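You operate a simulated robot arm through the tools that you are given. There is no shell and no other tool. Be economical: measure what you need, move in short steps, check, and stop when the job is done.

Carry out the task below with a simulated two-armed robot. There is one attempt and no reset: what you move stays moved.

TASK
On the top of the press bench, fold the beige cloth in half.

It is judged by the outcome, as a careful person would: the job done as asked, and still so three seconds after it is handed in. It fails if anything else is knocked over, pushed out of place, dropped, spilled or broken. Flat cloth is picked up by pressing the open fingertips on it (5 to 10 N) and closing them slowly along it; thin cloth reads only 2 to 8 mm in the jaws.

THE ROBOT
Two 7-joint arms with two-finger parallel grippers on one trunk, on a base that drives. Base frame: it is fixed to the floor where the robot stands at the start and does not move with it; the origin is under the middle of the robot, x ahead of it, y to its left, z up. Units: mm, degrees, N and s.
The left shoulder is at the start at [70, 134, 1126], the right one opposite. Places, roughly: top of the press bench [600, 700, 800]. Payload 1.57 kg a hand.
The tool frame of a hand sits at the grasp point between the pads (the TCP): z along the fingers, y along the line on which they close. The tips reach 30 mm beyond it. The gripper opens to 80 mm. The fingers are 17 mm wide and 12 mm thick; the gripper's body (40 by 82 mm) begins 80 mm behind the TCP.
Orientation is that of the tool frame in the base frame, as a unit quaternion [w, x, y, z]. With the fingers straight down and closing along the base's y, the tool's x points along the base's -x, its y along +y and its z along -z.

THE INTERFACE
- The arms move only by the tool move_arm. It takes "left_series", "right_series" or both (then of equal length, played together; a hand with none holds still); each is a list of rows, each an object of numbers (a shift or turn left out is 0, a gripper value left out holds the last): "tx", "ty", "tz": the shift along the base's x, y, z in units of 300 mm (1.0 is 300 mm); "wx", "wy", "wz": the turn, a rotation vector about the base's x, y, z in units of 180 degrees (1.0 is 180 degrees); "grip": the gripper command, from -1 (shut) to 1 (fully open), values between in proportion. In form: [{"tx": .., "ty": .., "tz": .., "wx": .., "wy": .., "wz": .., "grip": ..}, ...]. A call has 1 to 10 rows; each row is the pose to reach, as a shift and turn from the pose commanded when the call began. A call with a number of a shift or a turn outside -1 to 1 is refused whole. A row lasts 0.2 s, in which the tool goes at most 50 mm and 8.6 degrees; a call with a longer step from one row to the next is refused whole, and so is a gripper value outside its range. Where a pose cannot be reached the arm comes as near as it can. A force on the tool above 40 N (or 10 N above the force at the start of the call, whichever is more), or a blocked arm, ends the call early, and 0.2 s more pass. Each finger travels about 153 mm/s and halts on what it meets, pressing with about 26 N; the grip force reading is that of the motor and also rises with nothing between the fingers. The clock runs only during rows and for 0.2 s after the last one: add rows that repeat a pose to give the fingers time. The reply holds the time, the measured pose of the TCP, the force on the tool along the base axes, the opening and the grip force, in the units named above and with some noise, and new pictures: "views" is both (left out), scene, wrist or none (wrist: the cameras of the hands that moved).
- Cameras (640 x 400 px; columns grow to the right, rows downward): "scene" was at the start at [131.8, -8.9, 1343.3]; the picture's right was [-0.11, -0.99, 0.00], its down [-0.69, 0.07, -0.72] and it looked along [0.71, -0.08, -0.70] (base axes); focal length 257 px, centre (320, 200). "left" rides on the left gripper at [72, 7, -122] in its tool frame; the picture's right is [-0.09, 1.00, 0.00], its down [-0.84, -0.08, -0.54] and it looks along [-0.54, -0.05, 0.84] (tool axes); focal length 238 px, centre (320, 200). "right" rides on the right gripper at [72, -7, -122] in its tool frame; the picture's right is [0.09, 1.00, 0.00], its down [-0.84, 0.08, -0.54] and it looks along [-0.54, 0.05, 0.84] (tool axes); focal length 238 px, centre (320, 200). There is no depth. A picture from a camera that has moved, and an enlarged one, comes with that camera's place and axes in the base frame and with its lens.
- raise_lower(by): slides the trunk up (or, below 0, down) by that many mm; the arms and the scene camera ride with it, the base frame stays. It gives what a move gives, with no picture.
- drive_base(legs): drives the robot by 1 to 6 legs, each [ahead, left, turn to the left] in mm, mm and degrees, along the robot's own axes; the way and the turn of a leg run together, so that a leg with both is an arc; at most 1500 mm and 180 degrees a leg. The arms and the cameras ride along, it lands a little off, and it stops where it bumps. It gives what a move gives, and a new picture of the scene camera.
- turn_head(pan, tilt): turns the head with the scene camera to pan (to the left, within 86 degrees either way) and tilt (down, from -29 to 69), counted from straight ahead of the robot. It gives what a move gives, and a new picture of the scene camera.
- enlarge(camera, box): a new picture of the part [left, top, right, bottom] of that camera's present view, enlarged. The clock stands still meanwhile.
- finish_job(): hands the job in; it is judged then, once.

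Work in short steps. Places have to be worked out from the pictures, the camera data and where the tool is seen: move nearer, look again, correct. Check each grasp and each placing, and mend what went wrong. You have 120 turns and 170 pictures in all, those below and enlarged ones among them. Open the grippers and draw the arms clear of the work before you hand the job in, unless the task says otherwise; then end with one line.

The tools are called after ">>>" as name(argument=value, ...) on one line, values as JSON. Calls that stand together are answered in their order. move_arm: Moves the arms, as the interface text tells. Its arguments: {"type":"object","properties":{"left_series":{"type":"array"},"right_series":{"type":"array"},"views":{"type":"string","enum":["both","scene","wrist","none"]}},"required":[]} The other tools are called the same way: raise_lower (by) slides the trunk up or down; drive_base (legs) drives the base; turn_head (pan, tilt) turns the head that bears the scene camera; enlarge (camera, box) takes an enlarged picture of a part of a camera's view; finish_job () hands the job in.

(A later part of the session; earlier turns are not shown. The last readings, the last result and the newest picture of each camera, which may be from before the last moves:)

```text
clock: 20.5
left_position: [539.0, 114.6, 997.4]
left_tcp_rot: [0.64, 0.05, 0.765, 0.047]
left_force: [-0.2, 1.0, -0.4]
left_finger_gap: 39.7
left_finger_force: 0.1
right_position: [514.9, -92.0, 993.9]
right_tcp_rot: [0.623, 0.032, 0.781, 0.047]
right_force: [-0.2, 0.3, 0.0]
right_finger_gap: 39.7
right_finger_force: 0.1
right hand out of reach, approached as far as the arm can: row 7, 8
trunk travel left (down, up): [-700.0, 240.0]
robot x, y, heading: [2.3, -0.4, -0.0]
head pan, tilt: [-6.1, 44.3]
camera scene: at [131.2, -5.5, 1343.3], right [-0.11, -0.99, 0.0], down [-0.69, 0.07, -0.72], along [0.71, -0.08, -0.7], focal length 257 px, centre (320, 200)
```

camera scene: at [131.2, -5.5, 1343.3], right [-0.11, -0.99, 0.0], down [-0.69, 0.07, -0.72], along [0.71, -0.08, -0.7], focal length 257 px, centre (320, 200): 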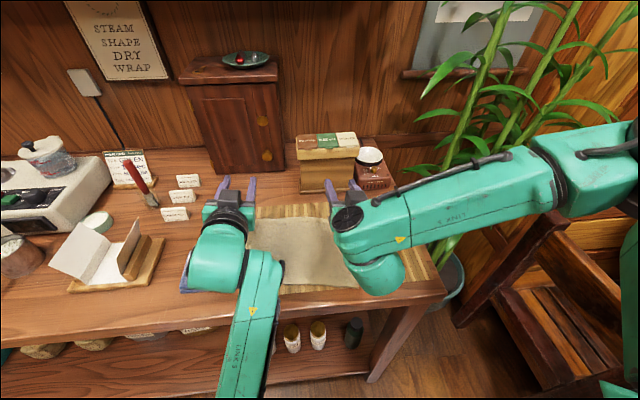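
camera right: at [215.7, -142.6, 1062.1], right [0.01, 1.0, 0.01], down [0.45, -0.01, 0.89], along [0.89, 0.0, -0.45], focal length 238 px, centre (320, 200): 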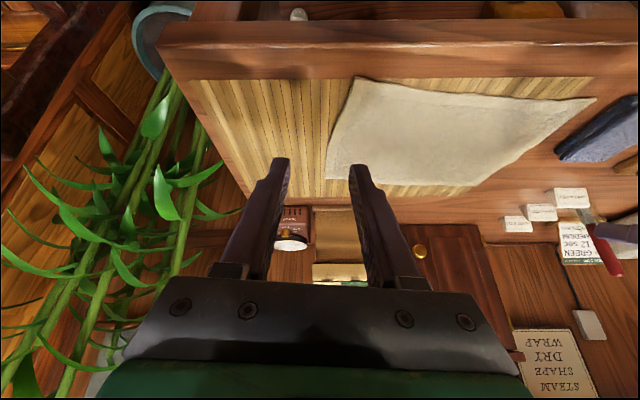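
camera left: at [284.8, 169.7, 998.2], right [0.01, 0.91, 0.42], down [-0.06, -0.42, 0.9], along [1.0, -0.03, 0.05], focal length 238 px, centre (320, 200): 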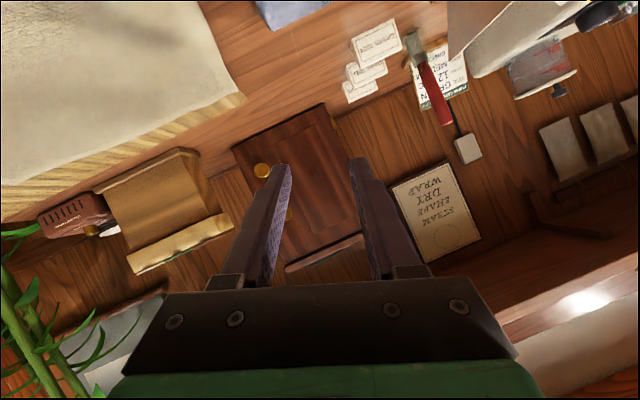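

Forward tilt of about 77–80° is reachable there. Now I'll return the fingers to vertical over the far corners, at about (567,94) and (543,−104).

>>> move_arm(left_series=[{"wy": 0.044}, {"wy": 0.088}, {"wy": 0.132, "wx": -0.003}, {"wy": 0.177, "wx": -0.004}, {"wy": 0.221, "wx": -0.005, "tx": 0.02, "ty": -0.02}, {"wy": 0.266, "wx": -0.006, "tx": 0.05, "ty": -0.04}, {"wy": 0.31, "wx": -0.007, "wz": 0.004, "tx": 0.092, "ty": -0.069}, {"wy": 0.354, "wx": -0.008, "wz": 0.006, "tx": 0.092, "ty": -0.069, "tz": -0.05}, {"wy": 0.399, "wx": -0.009, "wz": 0.007, "tx": 0.092, "ty": -0.069, "tz": -0.15}, {"wy": 0.443, "wx": -0.01, "wz": 0.008, "tx": 0.092, "ty": -0.069, "tz": -0.25}], right_series=[{"wy": 0.043}, {"wy": 0.086}, {"wy": 0.128, "wx": -0.003}, {"wy": 0.171, "wx": -0.004}, {"wy": 0.214, "wx": -0.005, "tx": 0.02, "ty": -0.01}, {"wy": 0.257, "wx": -0.006, "tx": 0.05, "ty": -0.02}, {"wy": 0.3, "wx": -0.007, "tx": 0.094, "ty": -0.04}, {"wy": 0.342, "wx": -0.008, "wz": -0.003, "tx": 0.094, "ty": -0.04, "tz": -0.05}, {"wy": 0.385, "wx": -0.009, "wz": -0.004, "tx": 0.094, "ty": -0.04, "tz": -0.15}, {"wy": 0.428, "wx": -0.011, "wz": -0.005, "tx": 0.094, "ty": -0.04, "tz": -0.245}])

```text
clock: 21.2
left_position: [539.6, 147.5, 983.1]
left_tcp_rot: [0.478, 0.063, 0.87, 0.102]
left_force: [-0.2, -1.1, 0.3]
left_finger_gap: 40.1
left_finger_force: 0.1
right_position: [513.2, -94.9, 993.5]
right_tcp_rot: [0.474, 0.04, 0.879, 0.038]
right_force: [0.8, -0.3, -0.4]
right_finger_gap: 40.1
right_finger_force: 0.1
trunk travel left (down, up): [-700.0, 240.0]
robot x, y, heading: [-1.7, 2.6, 0.1]
head pan, tilt: [-6.1, 44.3]
stopped in row 3 (left hand): the arm was blocked; the commanded pose is now the measured one
camera scene: at [132.1, -9.3, 1343.2], right [-0.11, -0.99, 0.0], down [-0.7, 0.07, -0.71], along [0.71, -0.08, -0.7], focal length 257 px, centre (320, 200)
camera right: at [372.4, -97.4, 999.2], right [-0.02, 1.0, 0.03], down [0.01, -0.03, 1.0], along [1.0, 0.02, -0.01], focal length 238 px, centre (320, 200)
camera left: at [398.3, 155.8, 988.0], right [0.06, 0.95, 0.31], down [-0.01, -0.31, 0.95], along [1.0, -0.06, -0.01], focal length 238 px, centre (320, 200)
```

scene: 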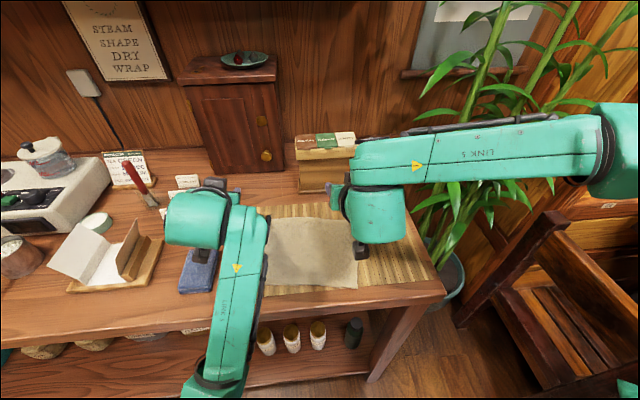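
right: 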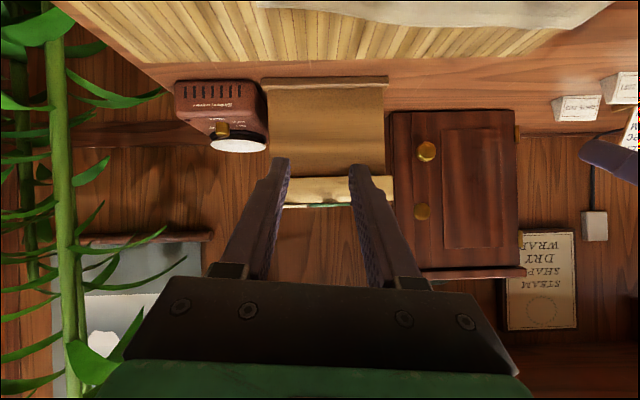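
left: 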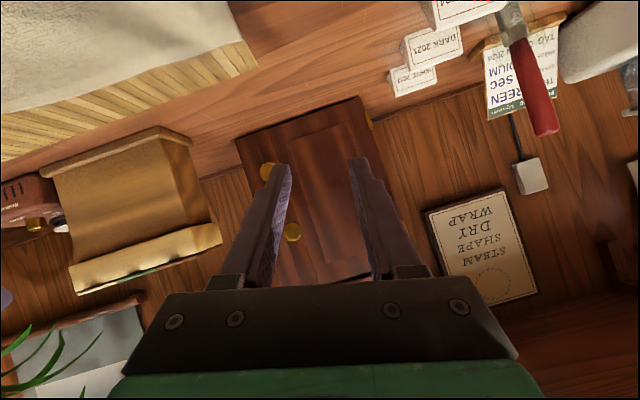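

The left arm jammed at a joint limit, clear of everything. I'll bring the left back to vertical further out to its own side and higher, and the right back to vertical.

>>> move_arm(left_series=[{"tx": -0.02, "ty": 0.05, "tz": 0.05, "wx": -0.006, "wy": 0.04, "wz": 0.001}, {"tx": -0.04, "ty": 0.1, "tz": 0.1, "wx": -0.013, "wy": 0.08, "wz": 0.003}, {"tx": -0.06, "ty": 0.15, "tz": 0.15, "wx": -0.02, "wy": 0.12, "wz": 0.005}, {"tx": -0.08, "ty": 0.2, "tz": 0.2, "wx": -0.026, "wy": 0.16, "wz": 0.006}, {"tx": -0.08, "ty": 0.2, "tz": 0.2, "wx": -0.032, "wy": 0.2, "wz": 0.008}, {"tx": -0.08, "ty": 0.2, "tz": 0.2, "wx": -0.039, "wy": 0.24, "wz": 0.01}, {"tx": -0.08, "ty": 0.2, "tz": 0.2, "wx": -0.045, "wy": 0.28, "wz": 0.012}, {"tx": -0.08, "ty": 0.2, "tz": 0.2, "wx": -0.052, "wy": 0.321, "wz": 0.013}, {"tx": -0.08, "ty": 0.2, "tz": 0.2, "wx": -0.052, "wy": 0.321, "wz": 0.013}], right_series=[{"wy": 0.04}, {"wy": 0.08}, {"wy": 0.12}, {"wy": 0.16, "tx": 0.02}, {"wy": 0.2, "tx": 0.04}, {"wy": 0.24, "tx": 0.06}, {"wy": 0.28, "wx": -0.005, "tx": 0.08, "ty": -0.02}, {"wy": 0.315, "wx": -0.01, "tx": 0.1, "ty": -0.03}, {"wy": 0.315, "wx": -0.01, "tx": 0.1, "ty": -0.03}], views="scene")

```text
clock: 23.2
left_position: [552.6, 221.1, 1046.2]
left_tcp_rot: [-0.001, 0.049, 0.999, -0.001]
left_force: [0.7, 0.8, 0.2]
left_finger_gap: 39.8
left_finger_force: 0.1
left hand out of reach, approached as far as the arm can: row 4, 5, 6, 7, 8, 9
right_position: [543.9, -105.0, 992.7]
right_tcp_rot: [0.001, 0.044, 0.999, 0.0]
right_force: [0.8, 0.3, -0.7]
right_finger_gap: 40.2
right_finger_force: 0.1
trunk travel left (down, up): [-700.0, 240.0]
robot x, y, heading: [2.0, -2.8, 0.1]
head pan, tilt: [-6.1, 44.3]
camera scene: at [130.9, -9.2, 1343.4], right [-0.11, -0.99, 0.0], down [-0.69, 0.07, -0.72], along [0.71, -0.08, -0.7], focal length 257 px, centre (320, 200)
```

scene: 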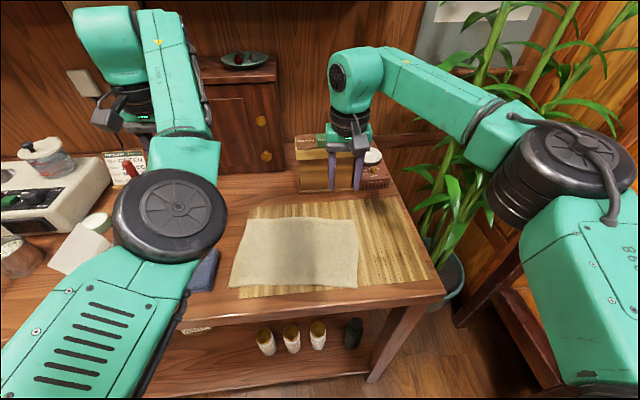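

The left arm has ended up in an awkward elbow posture. I'll stretch it outward and up to let it unwind, and look.

>>> move_arm(left_series=[{"tx": 0.05, "ty": 0.07, "tz": 0.1}, {"tx": 0.1, "ty": 0.14, "tz": 0.2}, {"tx": 0.15, "ty": 0.21, "tz": 0.3}, {"tx": 0.15, "ty": 0.3, "tz": 0.3}, {"tx": 0.1, "ty": 0.42, "tz": 0.3}, {"tx": 0.0, "ty": 0.5, "tz": 0.3}, {"tx": -0.1, "ty": 0.5, "tz": 0.3}, {"tx": -0.2, "ty": 0.45, "tz": 0.25}, {"tx": -0.2, "ty": 0.45, "tz": 0.25}], views="scene")

```text
clock: 25.2
left_position: [492.4, 359.2, 1120.9]
left_tcp_rot: [-0.001, 0.049, 0.999, -0.001]
left_force: [-0.4, 0.1, 0.5]
left_finger_gap: 40.1
left_finger_force: 0.1
left hand out of reach, approached as far as the arm can: row 2, 3, 4, 5, 6
right_position: [544.8, -103.9, 992.5]
right_tcp_rot: [0.001, 0.046, 0.999, 0.001]
right_force: [0.6, 0.4, 0.4]
right_finger_gap: 39.7
right_finger_force: 0.0
trunk travel left (down, up): [-700.0, 240.0]
robot x, y, heading: [-0.3, 2.9, -0.2]
head pan, tilt: [-6.1, 44.3]
camera scene: at [131.6, -8.8, 1343.3], right [-0.11, -0.99, 0.0], down [-0.69, 0.07, -0.72], along [0.71, -0.08, -0.7], focal length 257 px, centre (320, 200)
```

scene: 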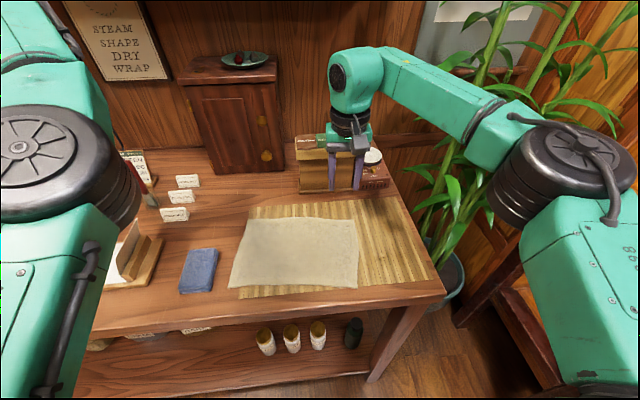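

The elbow has swung outward again. I'll bring the left hand over the far-left corner at height 990.

>>> move_arm(left_series=[{"tx": 0.0, "ty": -0.12, "tz": -0.05}, {"tx": 0.0, "ty": -0.25, "tz": -0.1}, {"tx": 0.03, "ty": -0.38, "tz": -0.15}, {"tx": 0.08, "ty": -0.51, "tz": -0.2}, {"tx": 0.13, "ty": -0.63, "tz": -0.27}, {"tx": 0.19, "ty": -0.75, "tz": -0.34}, {"tx": 0.247, "ty": -0.87, "tz": -0.42}, {"tx": 0.247, "ty": -0.883, "tz": -0.42}], views="both")

```text
clock: 27.0
left_position: [574.4, 91.3, 994.4]
left_tcp_rot: [-0.001, 0.049, 0.999, 0.0]
left_force: [-0.3, -0.2, 0.4]
left_finger_gap: 40.3
left_finger_force: 0.0
left hand out of reach, approached as far as the arm can: row 2, 3, 4, 5, 6, 7, 8
right_position: [543.6, -105.1, 992.0]
right_tcp_rot: [0.0, 0.046, 0.999, 0.001]
right_force: [0.4, -0.7, 1.3]
right_finger_gap: 40.2
right_finger_force: 0.0
trunk travel left (down, up): [-700.0, 240.0]
robot x, y, heading: [-1.8, 0.2, 0.1]
head pan, tilt: [-6.1, 44.3]
camera scene: at [131.0, -8.3, 1343.4], right [-0.11, -0.99, 0.0], down [-0.69, 0.07, -0.72], along [0.71, -0.08, -0.7], focal length 257 px, centre (320, 200)
camera left: at [503.6, 107.3, 1114.9], right [0.19, 0.98, 0.0], down [0.83, -0.16, 0.54], along [0.53, -0.1, -0.84], focal length 238 px, centre (320, 200)
```

scene: 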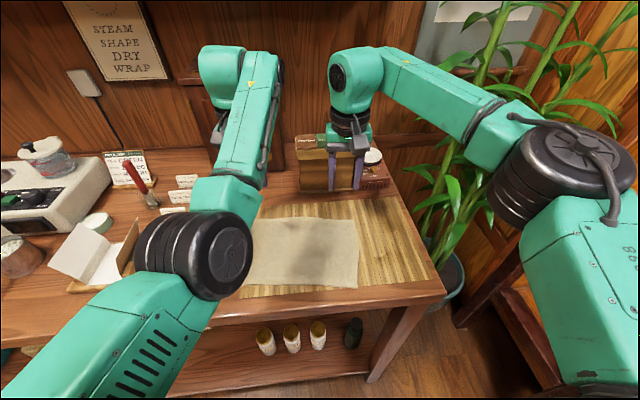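
left: 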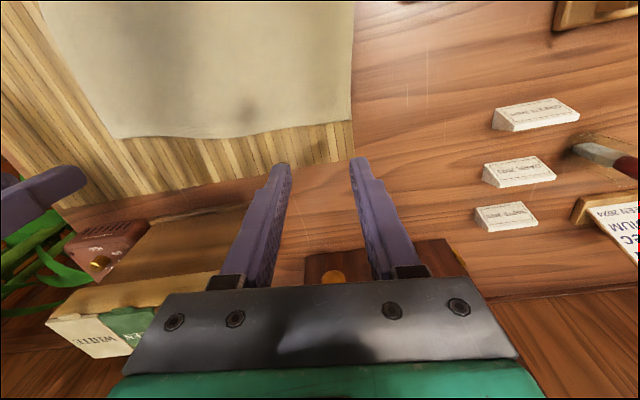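

The left arm still has its inner elbow posture, with a minimum reach of about 570. Backing the base 40 mm gives room, then I'll test tilting both hands forward from here in free air.

>>> drive_base(legs=[[-40, 0, 0]])

>>> move_arm(left_series=[{"tx": 0.08}, {"tx": 0.08, "wy": -0.045}, {"tx": 0.08, "wy": -0.09}, {"tx": 0.08, "wy": -0.135}, {"tx": 0.08, "wy": -0.18}, {"tx": 0.08, "wy": -0.225}, {"tx": 0.08, "wy": -0.27}, {"tx": 0.08, "wy": -0.315}, {"tx": 0.08, "wy": -0.36}, {"tx": 0.08, "wy": -0.4}], right_series=[{"tx": 0.1}, {"tx": 0.1, "wy": -0.045}, {"tx": 0.1, "wy": -0.09}, {"tx": 0.1, "wy": -0.135}, {"tx": 0.1, "wy": -0.18}, {"tx": 0.1, "wy": -0.225}, {"tx": 0.1, "wy": -0.27}, {"tx": 0.1, "wy": -0.315}, {"tx": 0.1, "wy": -0.36}, {"tx": 0.1, "wy": -0.4}], views="scene")

```text
clock: 27.9
left_position: [539.3, 93.0, 992.1]
left_tcp_rot: [-0.004, 0.048, 0.999, 0.0]
left_force: [0.5, -0.1, -1.1]
left_finger_gap: 40.0
left_finger_force: 0.1
right_position: [508.6, -104.3, 988.3]
right_tcp_rot: [-0.001, 0.045, 0.999, 0.001]
right_force: [1.1, 0.0, -1.3]
right_finger_gap: 40.2
right_finger_force: 0.1
trunk travel left (down, up): [-700.0, 240.0]
robot x, y, heading: [-41.5, 3.3, -0.0]
head pan, tilt: [-6.1, 44.3]
camera scene: at [96.8, -9.2, 1342.7], right [-0.1, -0.99, 0.0], down [-0.7, 0.07, -0.71], along [0.71, -0.07, -0.7], focal length 257 px, centre (320, 200)
```

scene: 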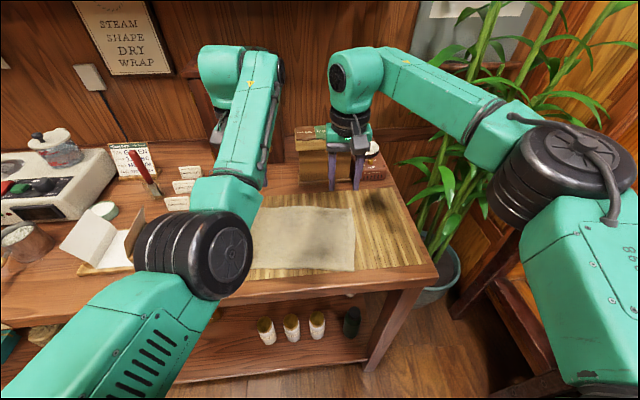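

```text
clock: 30.0
left_position: [577.0, 107.1, 1097.8]
left_tcp_rot: [0.631, 0.034, 0.774, 0.045]
left_force: [0.0, 0.0, -0.1]
left_finger_gap: 40.1
left_finger_force: 0.0
left hand out of reach, approached as far as the arm can: row 1
right_position: [534.3, -102.9, 991.2]
right_tcp_rot: [0.554, 0.037, 0.831, 0.028]
right_force: [-0.9, 0.1, -0.1]
right_finger_gap: 39.7
right_finger_force: 0.1
trunk travel left (down, up): [-700.0, 240.0]
robot x, y, heading: [-41.1, 1.5, 0.2]
head pan, tilt: [-6.1, 44.3]
stopped in row 10 (left hand): the arm was blocked; the commanded pose is now the measured one
camera scene: at [91.7, -9.1, 1343.4], right [-0.1, -0.99, 0.0], down [-0.69, 0.07, -0.72], along [0.71, -0.07, -0.7], focal length 257 px, centre (320, 200)
```

scene: 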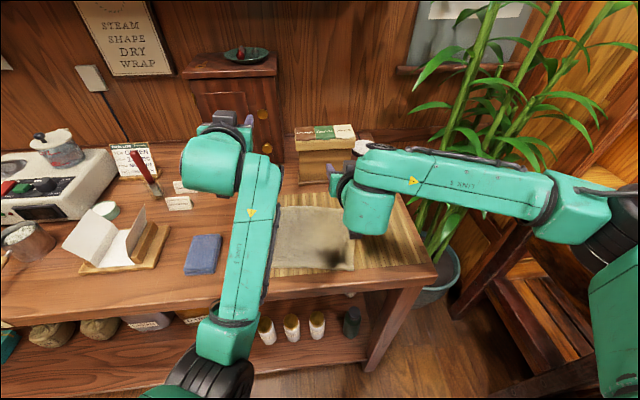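

The right hand tilts smoothly; the left's elbow hangs low and probably met the bench front. I'll raise the trunk for room, then swing the left wrist outward to restore its original elbow-out posture.

>>> raise_lower(by=180)

>>> move_arm(left_series=[{"tx": -0.05, "ty": 0.1, "wz": -0.045}, {"tx": -0.1, "ty": 0.2, "wz": -0.09}, {"tx": -0.15, "ty": 0.3, "wz": -0.135}, {"tx": -0.2, "ty": 0.4, "wz": -0.18}, {"tx": -0.25, "ty": 0.5, "wz": -0.225}, {"tx": -0.3, "ty": 0.55, "wz": -0.27}, {"tx": -0.35, "ty": 0.6, "wz": -0.315}, {"tx": -0.35, "ty": 0.6, "wz": -0.36}, {"tx": -0.35, "ty": 0.6, "wz": -0.4}], views="scene")

```text
clock: 32.0
left_position: [578.2, 107.0, 1276.0]
left_tcp_rot: [0.63, 0.034, 0.774, 0.045]
left_force: [0.3, 0.8, -0.4]
left_finger_gap: 40.0
left_finger_force: 0.0
right_position: [534.2, -104.2, 1171.7]
right_tcp_rot: [0.554, 0.037, 0.831, 0.027]
right_force: [0.3, -0.1, 0.9]
right_finger_gap: 39.9
right_finger_force: 0.0
trunk travel left (down, up): [-880.0, 60.0]
robot x, y, heading: [-37.4, -0.1, 0.1]
head pan, tilt: [-6.1, 44.3]
```

```text
clock: 34.0
left_position: [473.4, 285.8, 1277.8]
left_tcp_rot: [0.535, 0.483, 0.606, -0.336]
left_force: [1.3, 0.2, 0.4]
left_finger_gap: 39.9
left_finger_force: 0.1
right_position: [535.1, -103.6, 1171.4]
right_tcp_rot: [0.553, 0.037, 0.832, 0.028]
right_force: [0.2, 0.0, 0.8]
right_finger_gap: 40.3
right_finger_force: 0.0
trunk travel left (down, up): [-880.0, 60.0]
robot x, y, heading: [-42.9, -2.8, -0.0]
head pan, tilt: [-6.1, 44.3]
camera scene: at [93.2, -9.1, 1523.2], right [-0.1, -0.99, 0.0], down [-0.7, 0.07, -0.71], along [0.71, -0.07, -0.7], focal length 257 px, centre (320, 200)
```

scene: 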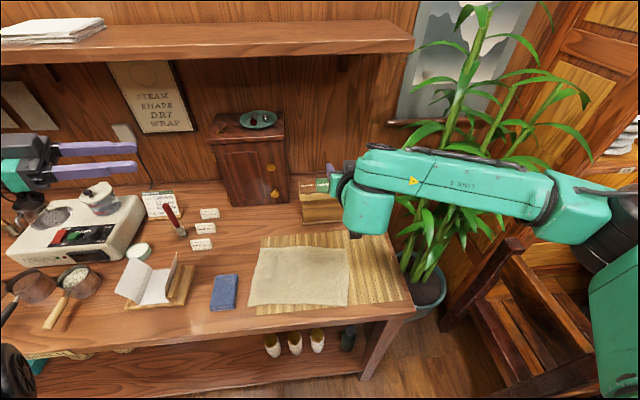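

The left elbow is now outside. I'll tilt the left fingers down with the wrist kept outside, and bring the right back to vertical.

>>> move_arm(left_series=[{"wx": 0.041, "wy": 0.014}, {"wx": 0.082, "wy": 0.028}, {"wx": 0.124, "wy": 0.043}, {"wx": 0.165, "wy": 0.057}, {"wx": 0.206, "wy": 0.071}, {"wx": 0.247, "wy": 0.085}, {"wx": 0.288, "wy": 0.099}, {"wx": 0.33, "wy": 0.114}, {"wx": 0.371, "wy": 0.128}, {"wx": 0.412, "wy": 0.142}], right_series=[{"wy": 0.037}, {"wy": 0.074}, {"wy": 0.112}, {"wy": 0.149}, {"wy": 0.186}, {"wy": 0.224}, {"wy": 0.261}, {"wy": 0.298}, {"wy": 0.336}, {"wy": 0.373}], views="scene")

>>> move_arm(left_series=[{"wz": 0.045}, {"wz": 0.09}, {"wz": 0.135}, {"wz": 0.18}, {"wz": 0.225}, {"wz": 0.27}, {"wz": 0.315}, {"wz": 0.36}, {"wz": 0.4}, {"wz": 0.4}], views="scene")

```text
clock: 36.2
left_position: [473.0, 285.7, 1276.5]
left_tcp_rot: [0.001, 0.624, 0.782, 0.003]
left_force: [-0.2, 0.2, -0.3]
left_finger_gap: 40.1
left_finger_force: 0.1
right_position: [534.2, -103.9, 1171.9]
right_tcp_rot: [0.001, 0.046, 0.999, 0.002]
right_force: [1.2, -0.1, -1.1]
right_finger_gap: 40.0
right_finger_force: 0.0
trunk travel left (down, up): [-880.0, 60.0]
robot x, y, heading: [-42.0, 1.7, 0.2]
head pan, tilt: [-6.1, 44.3]
camera scene: at [92.8, -8.9, 1523.2], right [-0.1, -0.99, 0.0], down [-0.7, 0.07, -0.71], along [0.71, -0.07, -0.7], focal length 257 px, centre (320, 200)
```

scene: 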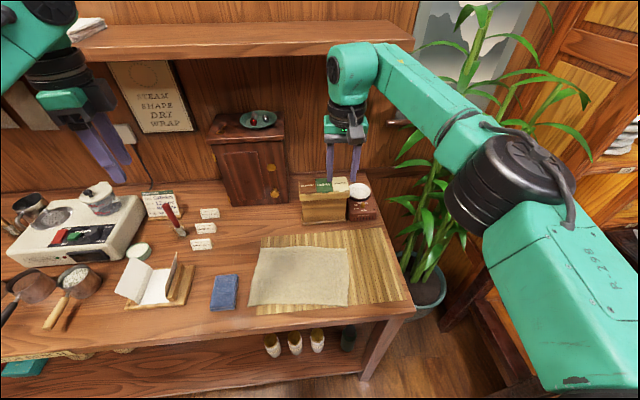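

```text
clock: 38.4
left_position: [472.8, 286.0, 1277.9]
left_tcp_rot: [-0.001, 0.045, 0.999, 0.003]
left_force: [-0.1, 0.6, 0.2]
left_finger_gap: 39.8
left_finger_force: 0.1
right_position: [534.3, -103.2, 1173.3]
right_tcp_rot: [0.003, 0.047, 0.999, 0.001]
right_force: [1.2, -0.1, 0.7]
right_finger_gap: 40.3
right_finger_force: 0.0
trunk travel left (down, up): [-880.0, 60.0]
robot x, y, heading: [-38.3, 0.4, 0.2]
head pan, tilt: [-6.1, 44.3]
camera scene: at [91.8, -8.8, 1523.3], right [-0.1, -0.99, 0.0], down [-0.69, 0.07, -0.72], along [0.71, -0.07, -0.7], focal length 257 px, centre (320, 200)
```

scene: 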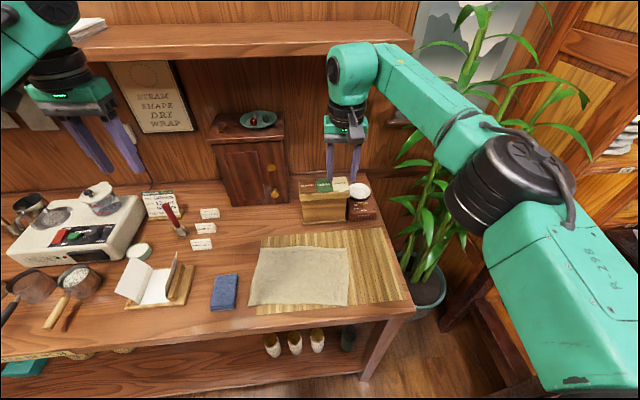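

Both arms are elbow-out now. I'll bring the left over its far corner, at the same height as the right.

>>> move_arm(left_series=[{"tx": 0.05, "ty": -0.107, "tz": -0.058}, {"tx": 0.1, "ty": -0.213, "tz": -0.117}, {"tx": 0.155, "ty": -0.32, "tz": -0.175}, {"tx": 0.208, "ty": -0.427, "tz": -0.233}, {"tx": 0.26, "ty": -0.533, "tz": -0.29}, {"tx": 0.312, "ty": -0.64, "tz": -0.35}, {"tx": 0.312, "ty": -0.64, "tz": -0.35}], right_series=[{"tx": 0.03}, {"tx": 0.03}, {"tx": 0.03}, {"tx": 0.03}, {"tx": 0.03}, {"tx": 0.03}, {"tx": 0.03}], views="none")

>>> raise_lower(by=-240)

>>> move_arm(left_series=[{"wy": -0.045}, {"wy": -0.09}, {"wy": -0.135}, {"wy": -0.18}, {"wy": -0.225}, {"wy": -0.27}, {"wy": -0.315}, {"wy": -0.36}, {"wy": -0.4}], right_series=[{"wy": -0.045}, {"wy": -0.09}, {"wy": -0.135}, {"wy": -0.18}, {"wy": -0.225}, {"wy": -0.27}, {"wy": -0.315}, {"wy": -0.36}, {"wy": -0.4}], views="scene")

```text
clock: 40.0
left_position: [563.0, 93.9, 1172.4]
left_tcp_rot: [0.001, 0.047, 0.999, 0.003]
left_force: [-0.5, 0.1, 1.1]
left_finger_gap: 40.2
left_finger_force: 0.1
left hand out of reach, approached as far as the arm can: row 6
right_position: [541.9, -102.8, 1174.3]
right_tcp_rot: [0.003, 0.046, 0.999, 0.0]
right_force: [-0.1, 0.0, 0.8]
right_finger_gap: 40.0
right_finger_force: 0.0
trunk travel left (down, up): [-880.0, 60.0]
robot x, y, heading: [-37.9, 1.8, 0.2]
head pan, tilt: [-6.1, 44.3]
```

```text
clock: 42.5
left_position: [563.2, 93.9, 931.5]
left_tcp_rot: [-0.001, 0.047, 0.999, 0.004]
left_force: [-0.3, -0.9, 0.1]
left_finger_gap: 39.9
left_finger_force: 0.0
right_position: [542.9, -103.4, 933.6]
right_tcp_rot: [0.003, 0.047, 0.999, 0.002]
right_force: [0.3, -0.2, -0.4]
right_finger_gap: 40.1
right_finger_force: 0.0
trunk travel left (down, up): [-640.0, 300.0]
robot x, y, heading: [-40.3, -4.1, -0.0]
head pan, tilt: [-6.1, 44.3]
```

```text
clock: 44.5
left_position: [563.3, 94.3, 932.3]
left_tcp_rot: [0.589, 0.035, 0.807, 0.03]
left_force: [0.6, 0.1, -1.0]
left_finger_gap: 39.8
left_finger_force: 0.2
right_position: [543.7, -104.0, 933.5]
right_tcp_rot: [0.591, 0.036, 0.806, 0.029]
right_force: [0.8, -0.4, -0.1]
right_finger_gap: 40.1
right_finger_force: 0.0
trunk travel left (down, up): [-640.0, 300.0]
robot x, y, heading: [-42.1, -2.4, 0.2]
head pan, tilt: [-6.1, 44.3]
camera scene: at [91.6, -8.7, 1283.4], right [-0.1, -0.99, 0.0], down [-0.69, 0.07, -0.72], along [0.71, -0.08, -0.7], focal length 257 px, centre (320, 200)
```

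scene: 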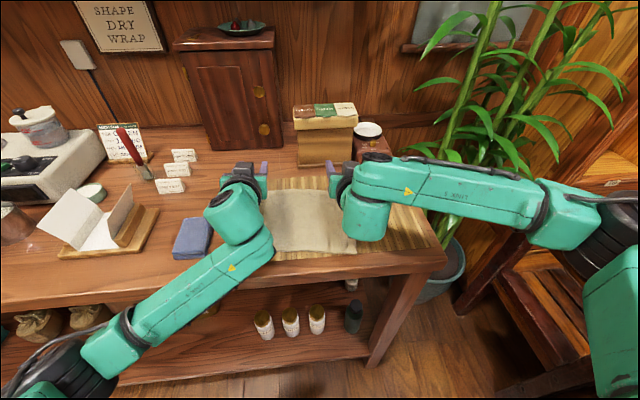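

Both hands tilt 72° smoothly from here. Returning to vertical to check alignment on the far corners.

>>> move_arm(left_series=[{"wy": 0.045}, {"wy": 0.09}, {"wy": 0.135}, {"wy": 0.18}, {"wy": 0.225}, {"wy": 0.27}, {"wy": 0.315}, {"wy": 0.36}, {"wy": 0.4}, {"wy": 0.4, "tz": -0.08}], right_series=[{"wy": 0.045}, {"wy": 0.09}, {"wy": 0.135}, {"wy": 0.18}, {"wy": 0.225}, {"wy": 0.27}, {"wy": 0.315}, {"wy": 0.36}, {"wy": 0.4}, {"wy": 0.4, "tz": -0.08}], views="wrist")

```text
clock: 46.7
left_position: [564.4, 94.6, 907.4]
left_tcp_rot: [0.0, 0.046, 0.999, 0.004]
left_force: [0.2, 0.4, 0.4]
left_finger_gap: 40.1
left_finger_force: 0.0
left hand out of reach, approached as far as the arm can: row 9
right_position: [544.1, -104.2, 908.6]
right_tcp_rot: [0.001, 0.045, 0.999, 0.001]
right_force: [-0.3, 0.8, 0.2]
right_finger_gap: 40.1
right_finger_force: 0.1
trunk travel left (down, up): [-640.0, 300.0]
robot x, y, heading: [-37.2, 2.2, 0.3]
head pan, tilt: [-6.1, 44.3]
camera right: at [471.7, -104.0, 1030.2], right [0.0, 1.0, 0.0], down [0.84, 0.0, 0.54], along [0.54, 0.0, -0.84], focal length 238 px, centre (320, 200)
camera left: at [493.3, 107.3, 1028.0], right [0.18, 0.98, 0.01], down [0.83, -0.16, 0.54], along [0.53, -0.09, -0.84], focal length 238 px, centre (320, 200)
```

right: 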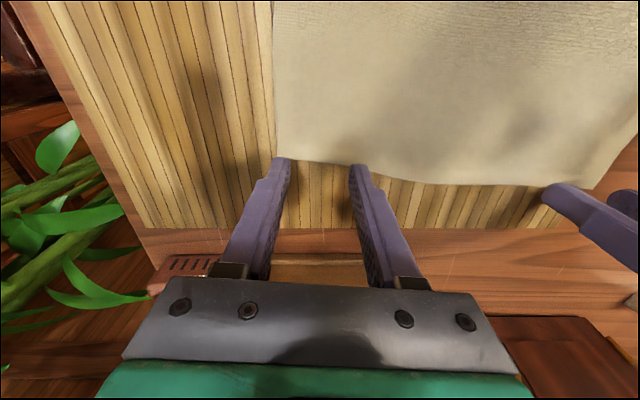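
left: 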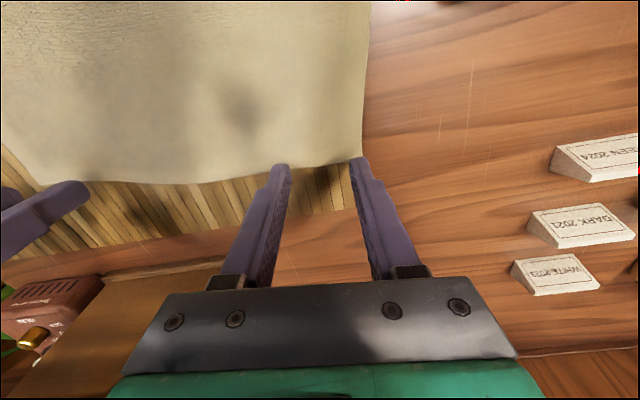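

Alignment: finger centres land about 9 mm (left) and 7.5 mm (right) inside the far edge. I'll nudge the right back 4 mm and lower to light contact.

>>> move_arm(left_series=[{"tx": -0.005, "tz": -0.04}, {"tx": -0.005, "tz": -0.07}, {"tx": -0.005, "tz": -0.078}, {"tx": -0.005, "tz": -0.083}, {"tx": -0.005, "tz": -0.083}], right_series=[{"tx": -0.013, "tz": -0.04}, {"tx": -0.013, "tz": -0.07}, {"tx": -0.013, "tz": -0.08}, {"tx": -0.013, "tz": -0.087}, {"tx": -0.013, "tz": -0.087}], views="wrist")

```text
clock: 47.9
left_position: [562.1, 92.7, 883.9]
left_tcp_rot: [0.001, 0.047, 0.999, 0.004]
left_force: [1.8, 1.2, 5.3]
left_finger_gap: 40.0
left_finger_force: 0.0
right_position: [538.3, -104.2, 883.5]
right_tcp_rot: [0.002, 0.047, 0.999, 0.002]
right_force: [1.3, -0.5, 2.8]
right_finger_gap: 39.9
right_finger_force: 0.0
trunk travel left (down, up): [-640.0, 300.0]
robot x, y, heading: [-42.8, -2.1, -0.1]
head pan, tilt: [-6.1, 44.3]
camera right: at [465.4, -103.5, 1005.7], right [0.0, 1.0, 0.0], down [0.84, 0.0, 0.55], along [0.55, 0.0, -0.84], focal length 238 px, centre (320, 200)
camera left: at [489.9, 105.9, 1004.2], right [0.18, 0.98, 0.01], down [0.82, -0.16, 0.54], along [0.53, -0.09, -0.84], focal length 238 px, centre (320, 200)
```

right: 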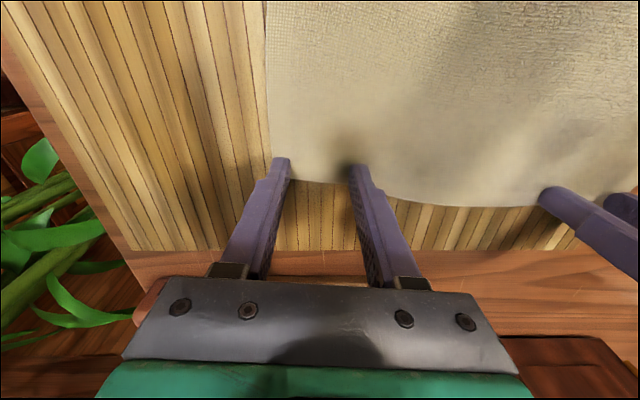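
left: 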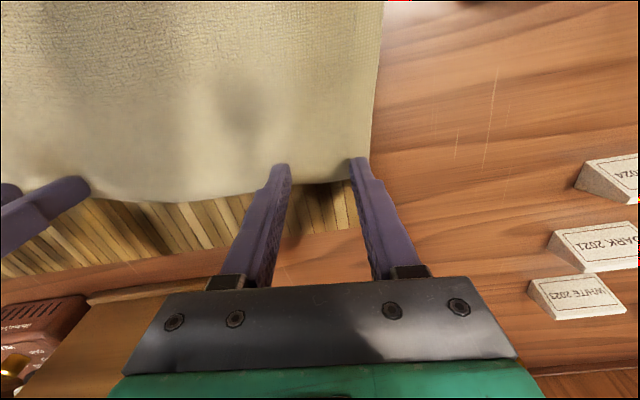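

Light contact on both, with fingertips just inside the far edge. I'll press slightly more and close slowly.

>>> move_arm(left_series=[{"tz": -0.004}, {"tz": -0.004, "grip": -0.12}, {"tz": -0.004, "grip": -0.25}, {"tz": -0.004, "grip": -0.38}, {"tz": -0.004, "grip": -0.5}, {"tz": -0.004, "grip": -0.62}, {"tz": -0.004, "grip": -0.75}, {"tz": -0.004, "grip": -0.88}, {"tz": -0.004, "grip": -1}, {"tz": -0.004, "grip": -1}], right_series=[{"tz": -0.008}, {"tz": -0.008, "grip": -0.12}, {"tz": -0.008, "grip": -0.25}, {"tz": -0.008, "grip": -0.38}, {"tz": -0.008, "grip": -0.5}, {"tz": -0.008, "grip": -0.62}, {"tz": -0.008, "grip": -0.75}, {"tz": -0.008, "grip": -0.88}, {"tz": -0.008, "grip": -1}, {"tz": -0.008, "grip": -1}], views="wrist")

```text
clock: 50.1
left_position: [560.7, 92.8, 884.5]
left_tcp_rot: [0.002, 0.046, 0.999, 0.003]
left_force: [-0.5, -5.5, 4.0]
left_finger_gap: 3.8
left_finger_force: 25.0
right_position: [537.0, -103.2, 883.1]
right_tcp_rot: [0.004, 0.046, 0.999, 0.002]
right_force: [0.7, 4.5, 13.7]
right_finger_gap: 4.1
right_finger_force: 25.0
trunk travel left (down, up): [-640.0, 300.0]
robot x, y, heading: [-36.4, -3.5, 0.3]
head pan, tilt: [-6.1, 44.3]
camera right: at [463.2, -103.2, 1004.3], right [0.0, 1.0, 0.0], down [0.84, 0.0, 0.55], along [0.55, 0.0, -0.84], focal length 238 px, centre (320, 200)
camera left: at [487.7, 105.9, 1003.9], right [0.18, 0.98, 0.01], down [0.82, -0.16, 0.54], along [0.54, -0.09, -0.84], focal length 238 px, centre (320, 200)
```

right: 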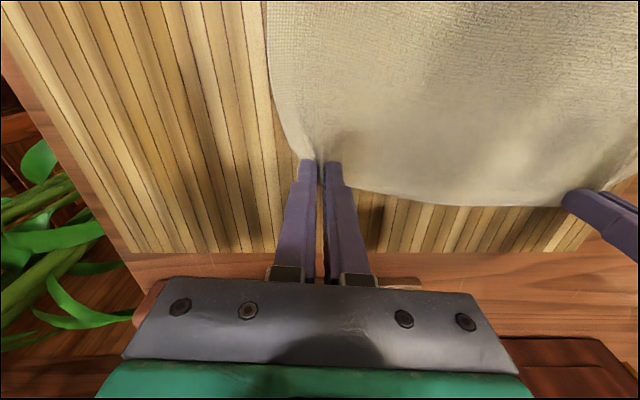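
left: 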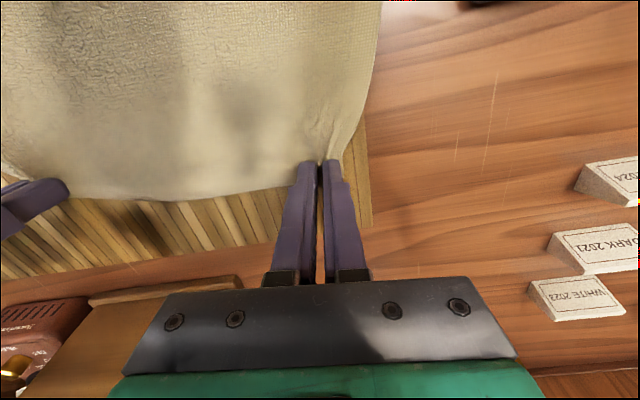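

Both hands hold the very edge, at 3.8 and 4.1 mm. I'll start the arc: lift, move slightly toward me and tilt the fingers forward together.

>>> move_arm(left_series=[{"tx": -0.01, "ty": -0.005, "tz": 0.035, "wy": -0.03}, {"tx": -0.03, "ty": -0.005, "tz": 0.065, "wy": -0.07}, {"tx": -0.06, "ty": -0.003, "tz": 0.1, "wy": -0.115}, {"tx": -0.065, "ty": -0.003, "tz": 0.1, "wy": -0.13}], right_series=[{"tx": -0.01, "ty": 0.007, "tz": 0.035, "wy": -0.03}, {"tx": -0.03, "ty": 0.009, "tz": 0.065, "wy": -0.07}, {"tx": -0.06, "ty": 0.012, "tz": 0.1, "wy": -0.115}, {"tx": -0.065, "ty": 0.012, "tz": 0.1, "wy": -0.13}])

```text
clock: 51.1
left_position: [543.8, 92.4, 912.1]
left_tcp_rot: [0.203, 0.044, 0.978, 0.013]
left_force: [0.1, -1.5, 0.1]
left_finger_gap: 3.9
left_finger_force: 24.2
right_position: [520.2, -100.7, 910.6]
right_tcp_rot: [0.204, 0.045, 0.978, 0.011]
right_force: [0.0, 2.0, 0.0]
right_finger_gap: 4.0
right_finger_force: 24.8
trunk travel left (down, up): [-640.0, 300.0]
robot x, y, heading: [-42.1, -0.6, -0.0]
head pan, tilt: [-6.1, 44.3]
camera scene: at [92.2, -8.8, 1283.3], right [-0.1, -0.99, 0.0], down [-0.7, 0.07, -0.72], along [0.71, -0.07, -0.7], focal length 257 px, centre (320, 200)
camera right: at [404.7, -99.7, 992.9], right [0.0, 1.0, 0.0], down [0.55, 0.0, 0.83], along [0.83, 0.0, -0.55], focal length 238 px, centre (320, 200)
camera left: at [428.5, 106.0, 994.4], right [0.16, 0.98, 0.08], down [0.54, -0.16, 0.82], along [0.82, -0.09, -0.56], focal length 238 px, centre (320, 200)
```

scene: 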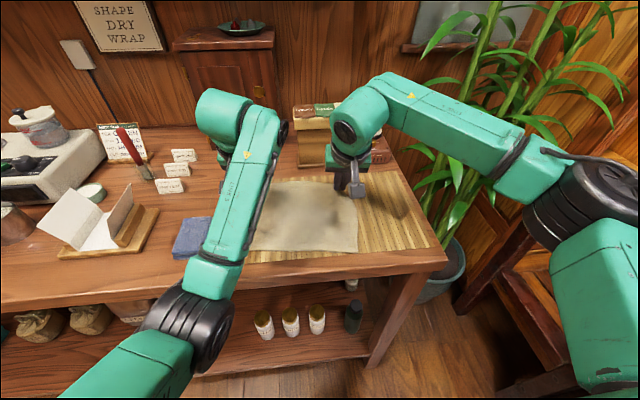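
right: 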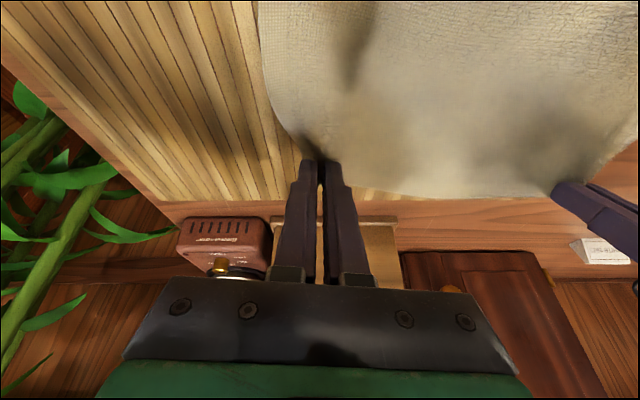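
left: 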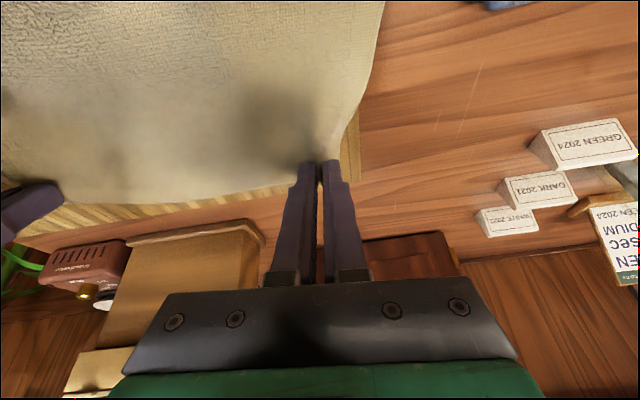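

Lifting cleanly. Continuing the arc to about 45°, then the base will carry the hands back.

>>> move_arm(left_series=[{"tx": -0.025, "tz": 0.02, "wy": -0.035}, {"tx": -0.05, "tz": 0.045, "wy": -0.08}, {"tx": -0.08, "tz": 0.067, "wy": -0.12}, {"tx": -0.08, "tz": 0.067, "wy": -0.12}], right_series=[{"tx": -0.025, "tz": 0.02, "wy": -0.035}, {"tx": -0.05, "tz": 0.045, "wy": -0.08}, {"tx": -0.08, "tz": 0.067, "wy": -0.12}, {"tx": -0.08, "tz": 0.067, "wy": -0.12}], views="none")

>>> drive_base(legs=[[-40, 0, 0]])

```text
clock: 52.1
left_position: [518.1, 92.4, 931.9]
left_tcp_rot: [0.383, 0.042, 0.923, 0.021]
left_force: [0.4, -2.2, -0.4]
left_finger_gap: 3.8
left_finger_force: 24.9
right_position: [496.6, -99.7, 930.6]
right_tcp_rot: [0.385, 0.041, 0.922, 0.02]
right_force: [1.6, 1.7, -0.6]
right_finger_gap: 3.8
right_finger_force: 24.6
trunk travel left (down, up): [-640.0, 300.0]
robot x, y, heading: [-41.3, 2.4, -0.0]
head pan, tilt: [-6.1, 44.3]
```

```text
clock: 53.0
left_position: [479.1, 93.6, 931.6]
left_tcp_rot: [0.382, 0.041, 0.923, 0.022]
left_force: [-0.3, -1.3, 0.1]
left_finger_gap: 3.6
left_finger_force: 24.6
right_position: [457.2, -100.1, 929.8]
right_tcp_rot: [0.384, 0.041, 0.922, 0.02]
right_force: [0.3, 2.2, 0.0]
right_finger_gap: 3.5
right_finger_force: 24.5
trunk travel left (down, up): [-640.0, 300.0]
robot x, y, heading: [-80.3, 0.7, -0.2]
head pan, tilt: [-6.1, 44.3]
camera scene: at [53.6, -9.1, 1283.1], right [-0.1, -0.99, 0.0], down [-0.7, 0.07, -0.71], along [0.71, -0.07, -0.7], focal length 257 px, centre (320, 200)
```

scene: 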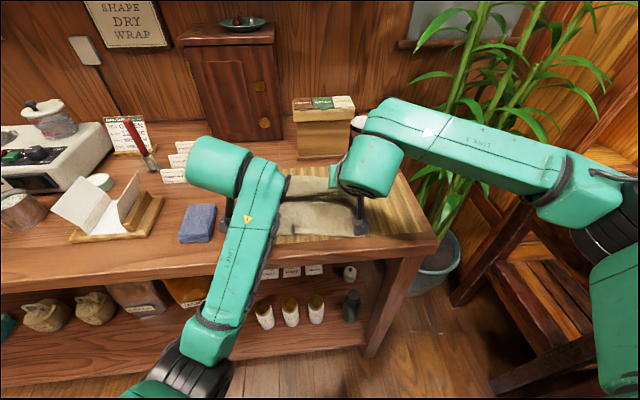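

The cloth is following. Now I'll tilt on toward about 80° in place, rising a little.

>>> move_arm(left_series=[{"wy": -0.04, "tx": -0.01}, {"wy": -0.08, "tz": 0.01, "tx": -0.02}, {"wy": -0.12, "tz": 0.015, "tx": -0.03}, {"wy": -0.16, "tz": 0.02, "tx": -0.04}, {"wy": -0.19, "tz": 0.02, "tx": -0.04}], right_series=[{"wy": -0.04, "tx": -0.01}, {"wy": -0.08, "tz": 0.01, "tx": -0.02}, {"wy": -0.12, "tz": 0.015, "tx": -0.03}, {"wy": -0.16, "tz": 0.02, "tx": -0.04}, {"wy": -0.19, "tz": 0.02, "tx": -0.04}], views="both")

```text
clock: 54.2
left_position: [466.6, 94.8, 937.5]
left_tcp_rot: [0.638, 0.032, 0.769, 0.031]
left_force: [-0.1, -1.5, 0.4]
left_finger_gap: 3.4
left_finger_force: 24.3
right_position: [443.6, -95.7, 936.9]
right_tcp_rot: [0.639, 0.033, 0.768, 0.03]
right_force: [0.0, 1.4, 0.4]
right_finger_gap: 3.8
right_finger_force: 24.8
trunk travel left (down, up): [-640.0, 300.0]
robot x, y, heading: [-81.0, 1.5, 0.1]
head pan, tilt: [-6.1, 44.3]
camera scene: at [51.8, -5.8, 1283.4], right [-0.1, -0.99, 0.0], down [-0.69, 0.07, -0.72], along [0.71, -0.08, -0.7], focal length 257 px, centre (320, 200)
camera right: at [310.5, -96.7, 888.7], right [-0.01, 1.0, 0.0], down [-0.38, 0.0, 0.92], along [0.92, 0.01, 0.38], focal length 238 px, centre (320, 200)
camera left: at [332.6, 108.1, 889.3], right [0.03, 0.98, 0.18], down [-0.38, -0.16, 0.91], along [0.92, -0.09, 0.37], focal length 238 px, centre (320, 200)
```

scene: 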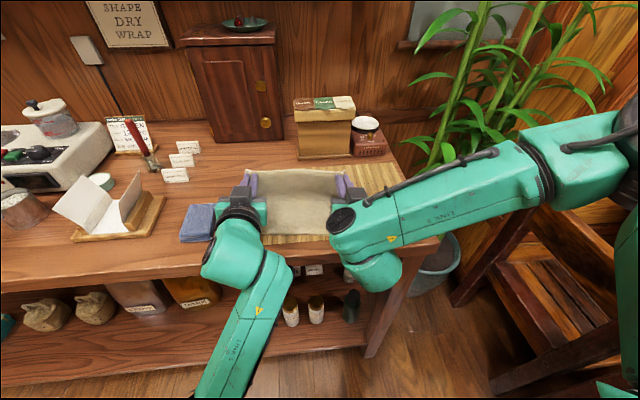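
right: 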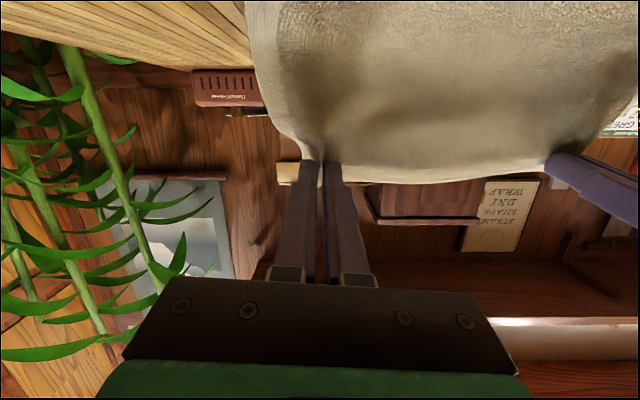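
left: 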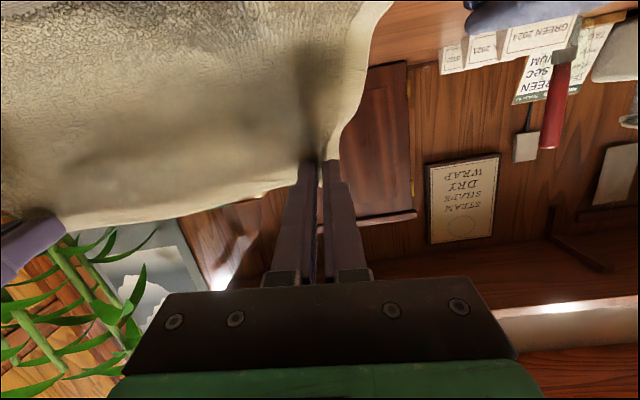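

The hem is now upright above the fold line with fingers at 79°. I'll drive back 45 mm, then lower 20 mm.

>>> drive_base(legs=[[-45, 0, 0]])

>>> move_arm(left_series=[{"tz": -0.04}, {"tz": -0.07}, {"tz": -0.07}], right_series=[{"tz": -0.04}, {"tz": -0.07}, {"tz": -0.07}], views="none")

>>> drive_base(legs=[[-25, 0, 0]])

```text
clock: 55.1
left_position: [423.5, 92.8, 937.3]
left_tcp_rot: [0.636, 0.034, 0.77, 0.032]
left_force: [-0.5, -2.0, 0.3]
left_finger_gap: 3.5
left_finger_force: 24.5
right_position: [399.8, -97.5, 937.3]
right_tcp_rot: [0.638, 0.034, 0.768, 0.031]
right_force: [0.2, 2.3, 0.1]
right_finger_gap: 3.8
right_finger_force: 25.0
trunk travel left (down, up): [-640.0, 300.0]
robot x, y, heading: [-123.7, 1.4, 0.1]
head pan, tilt: [-6.1, 44.3]
camera scene: at [8.4, -8.8, 1283.2], right [-0.1, -0.99, 0.0], down [-0.7, 0.07, -0.72], along [0.71, -0.07, -0.7], focal length 257 px, centre (320, 200)
```

scene: 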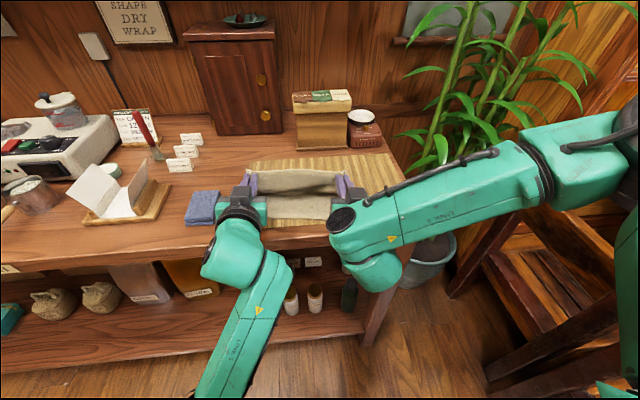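

```text
clock: 55.9
left_position: [422.3, 93.0, 916.9]
left_tcp_rot: [0.637, 0.033, 0.77, 0.032]
left_force: [0.4, -1.8, 0.1]
left_finger_gap: 3.5
left_finger_force: 25.1
right_position: [399.9, -100.1, 914.4]
right_tcp_rot: [0.638, 0.034, 0.768, 0.031]
right_force: [1.0, 2.3, -0.4]
right_finger_gap: 3.9
right_finger_force: 25.0
trunk travel left (down, up): [-640.0, 300.0]
robot x, y, heading: [-123.9, -0.8, 0.1]
head pan, tilt: [-6.1, 44.3]
```

```text
clock: 56.7
left_position: [398.0, 92.7, 916.9]
left_tcp_rot: [0.637, 0.033, 0.77, 0.032]
left_force: [-0.3, -2.4, -0.4]
left_finger_gap: 3.5
left_finger_force: 24.7
right_position: [376.6, -99.6, 914.5]
right_tcp_rot: [0.638, 0.035, 0.769, 0.03]
right_force: [-0.1, 2.1, -0.4]
right_finger_gap: 3.6
right_finger_force: 24.6
trunk travel left (down, up): [-640.0, 300.0]
robot x, y, heading: [-147.0, 1.6, 0.2]
head pan, tilt: [-6.1, 44.3]
camera scene: at [-15.4, -9.0, 1283.1], right [-0.1, -0.99, 0.0], down [-0.7, 0.07, -0.71], along [0.71, -0.07, -0.7], focal length 257 px, centre (320, 200)
```

scene: 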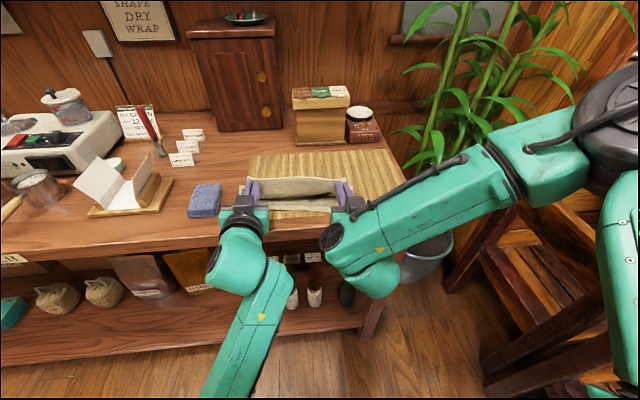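

Let me look closely at the fold before lowering.

>>> enlarge(camera="scene", box=[200, 140, 408, 270])

```text
3.08 times, centred on (304, 205) of scene
camera zoom: at [-15.4, -9.0, 1283.1], right [-0.1, -0.99, 0.0], down [-0.7, 0.07, -0.71], along [0.71, -0.07, -0.7], focal length 790 px, centre (369, 185)
```

zoom: 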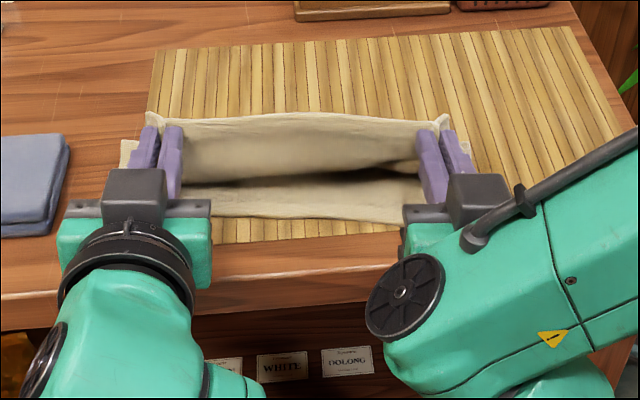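

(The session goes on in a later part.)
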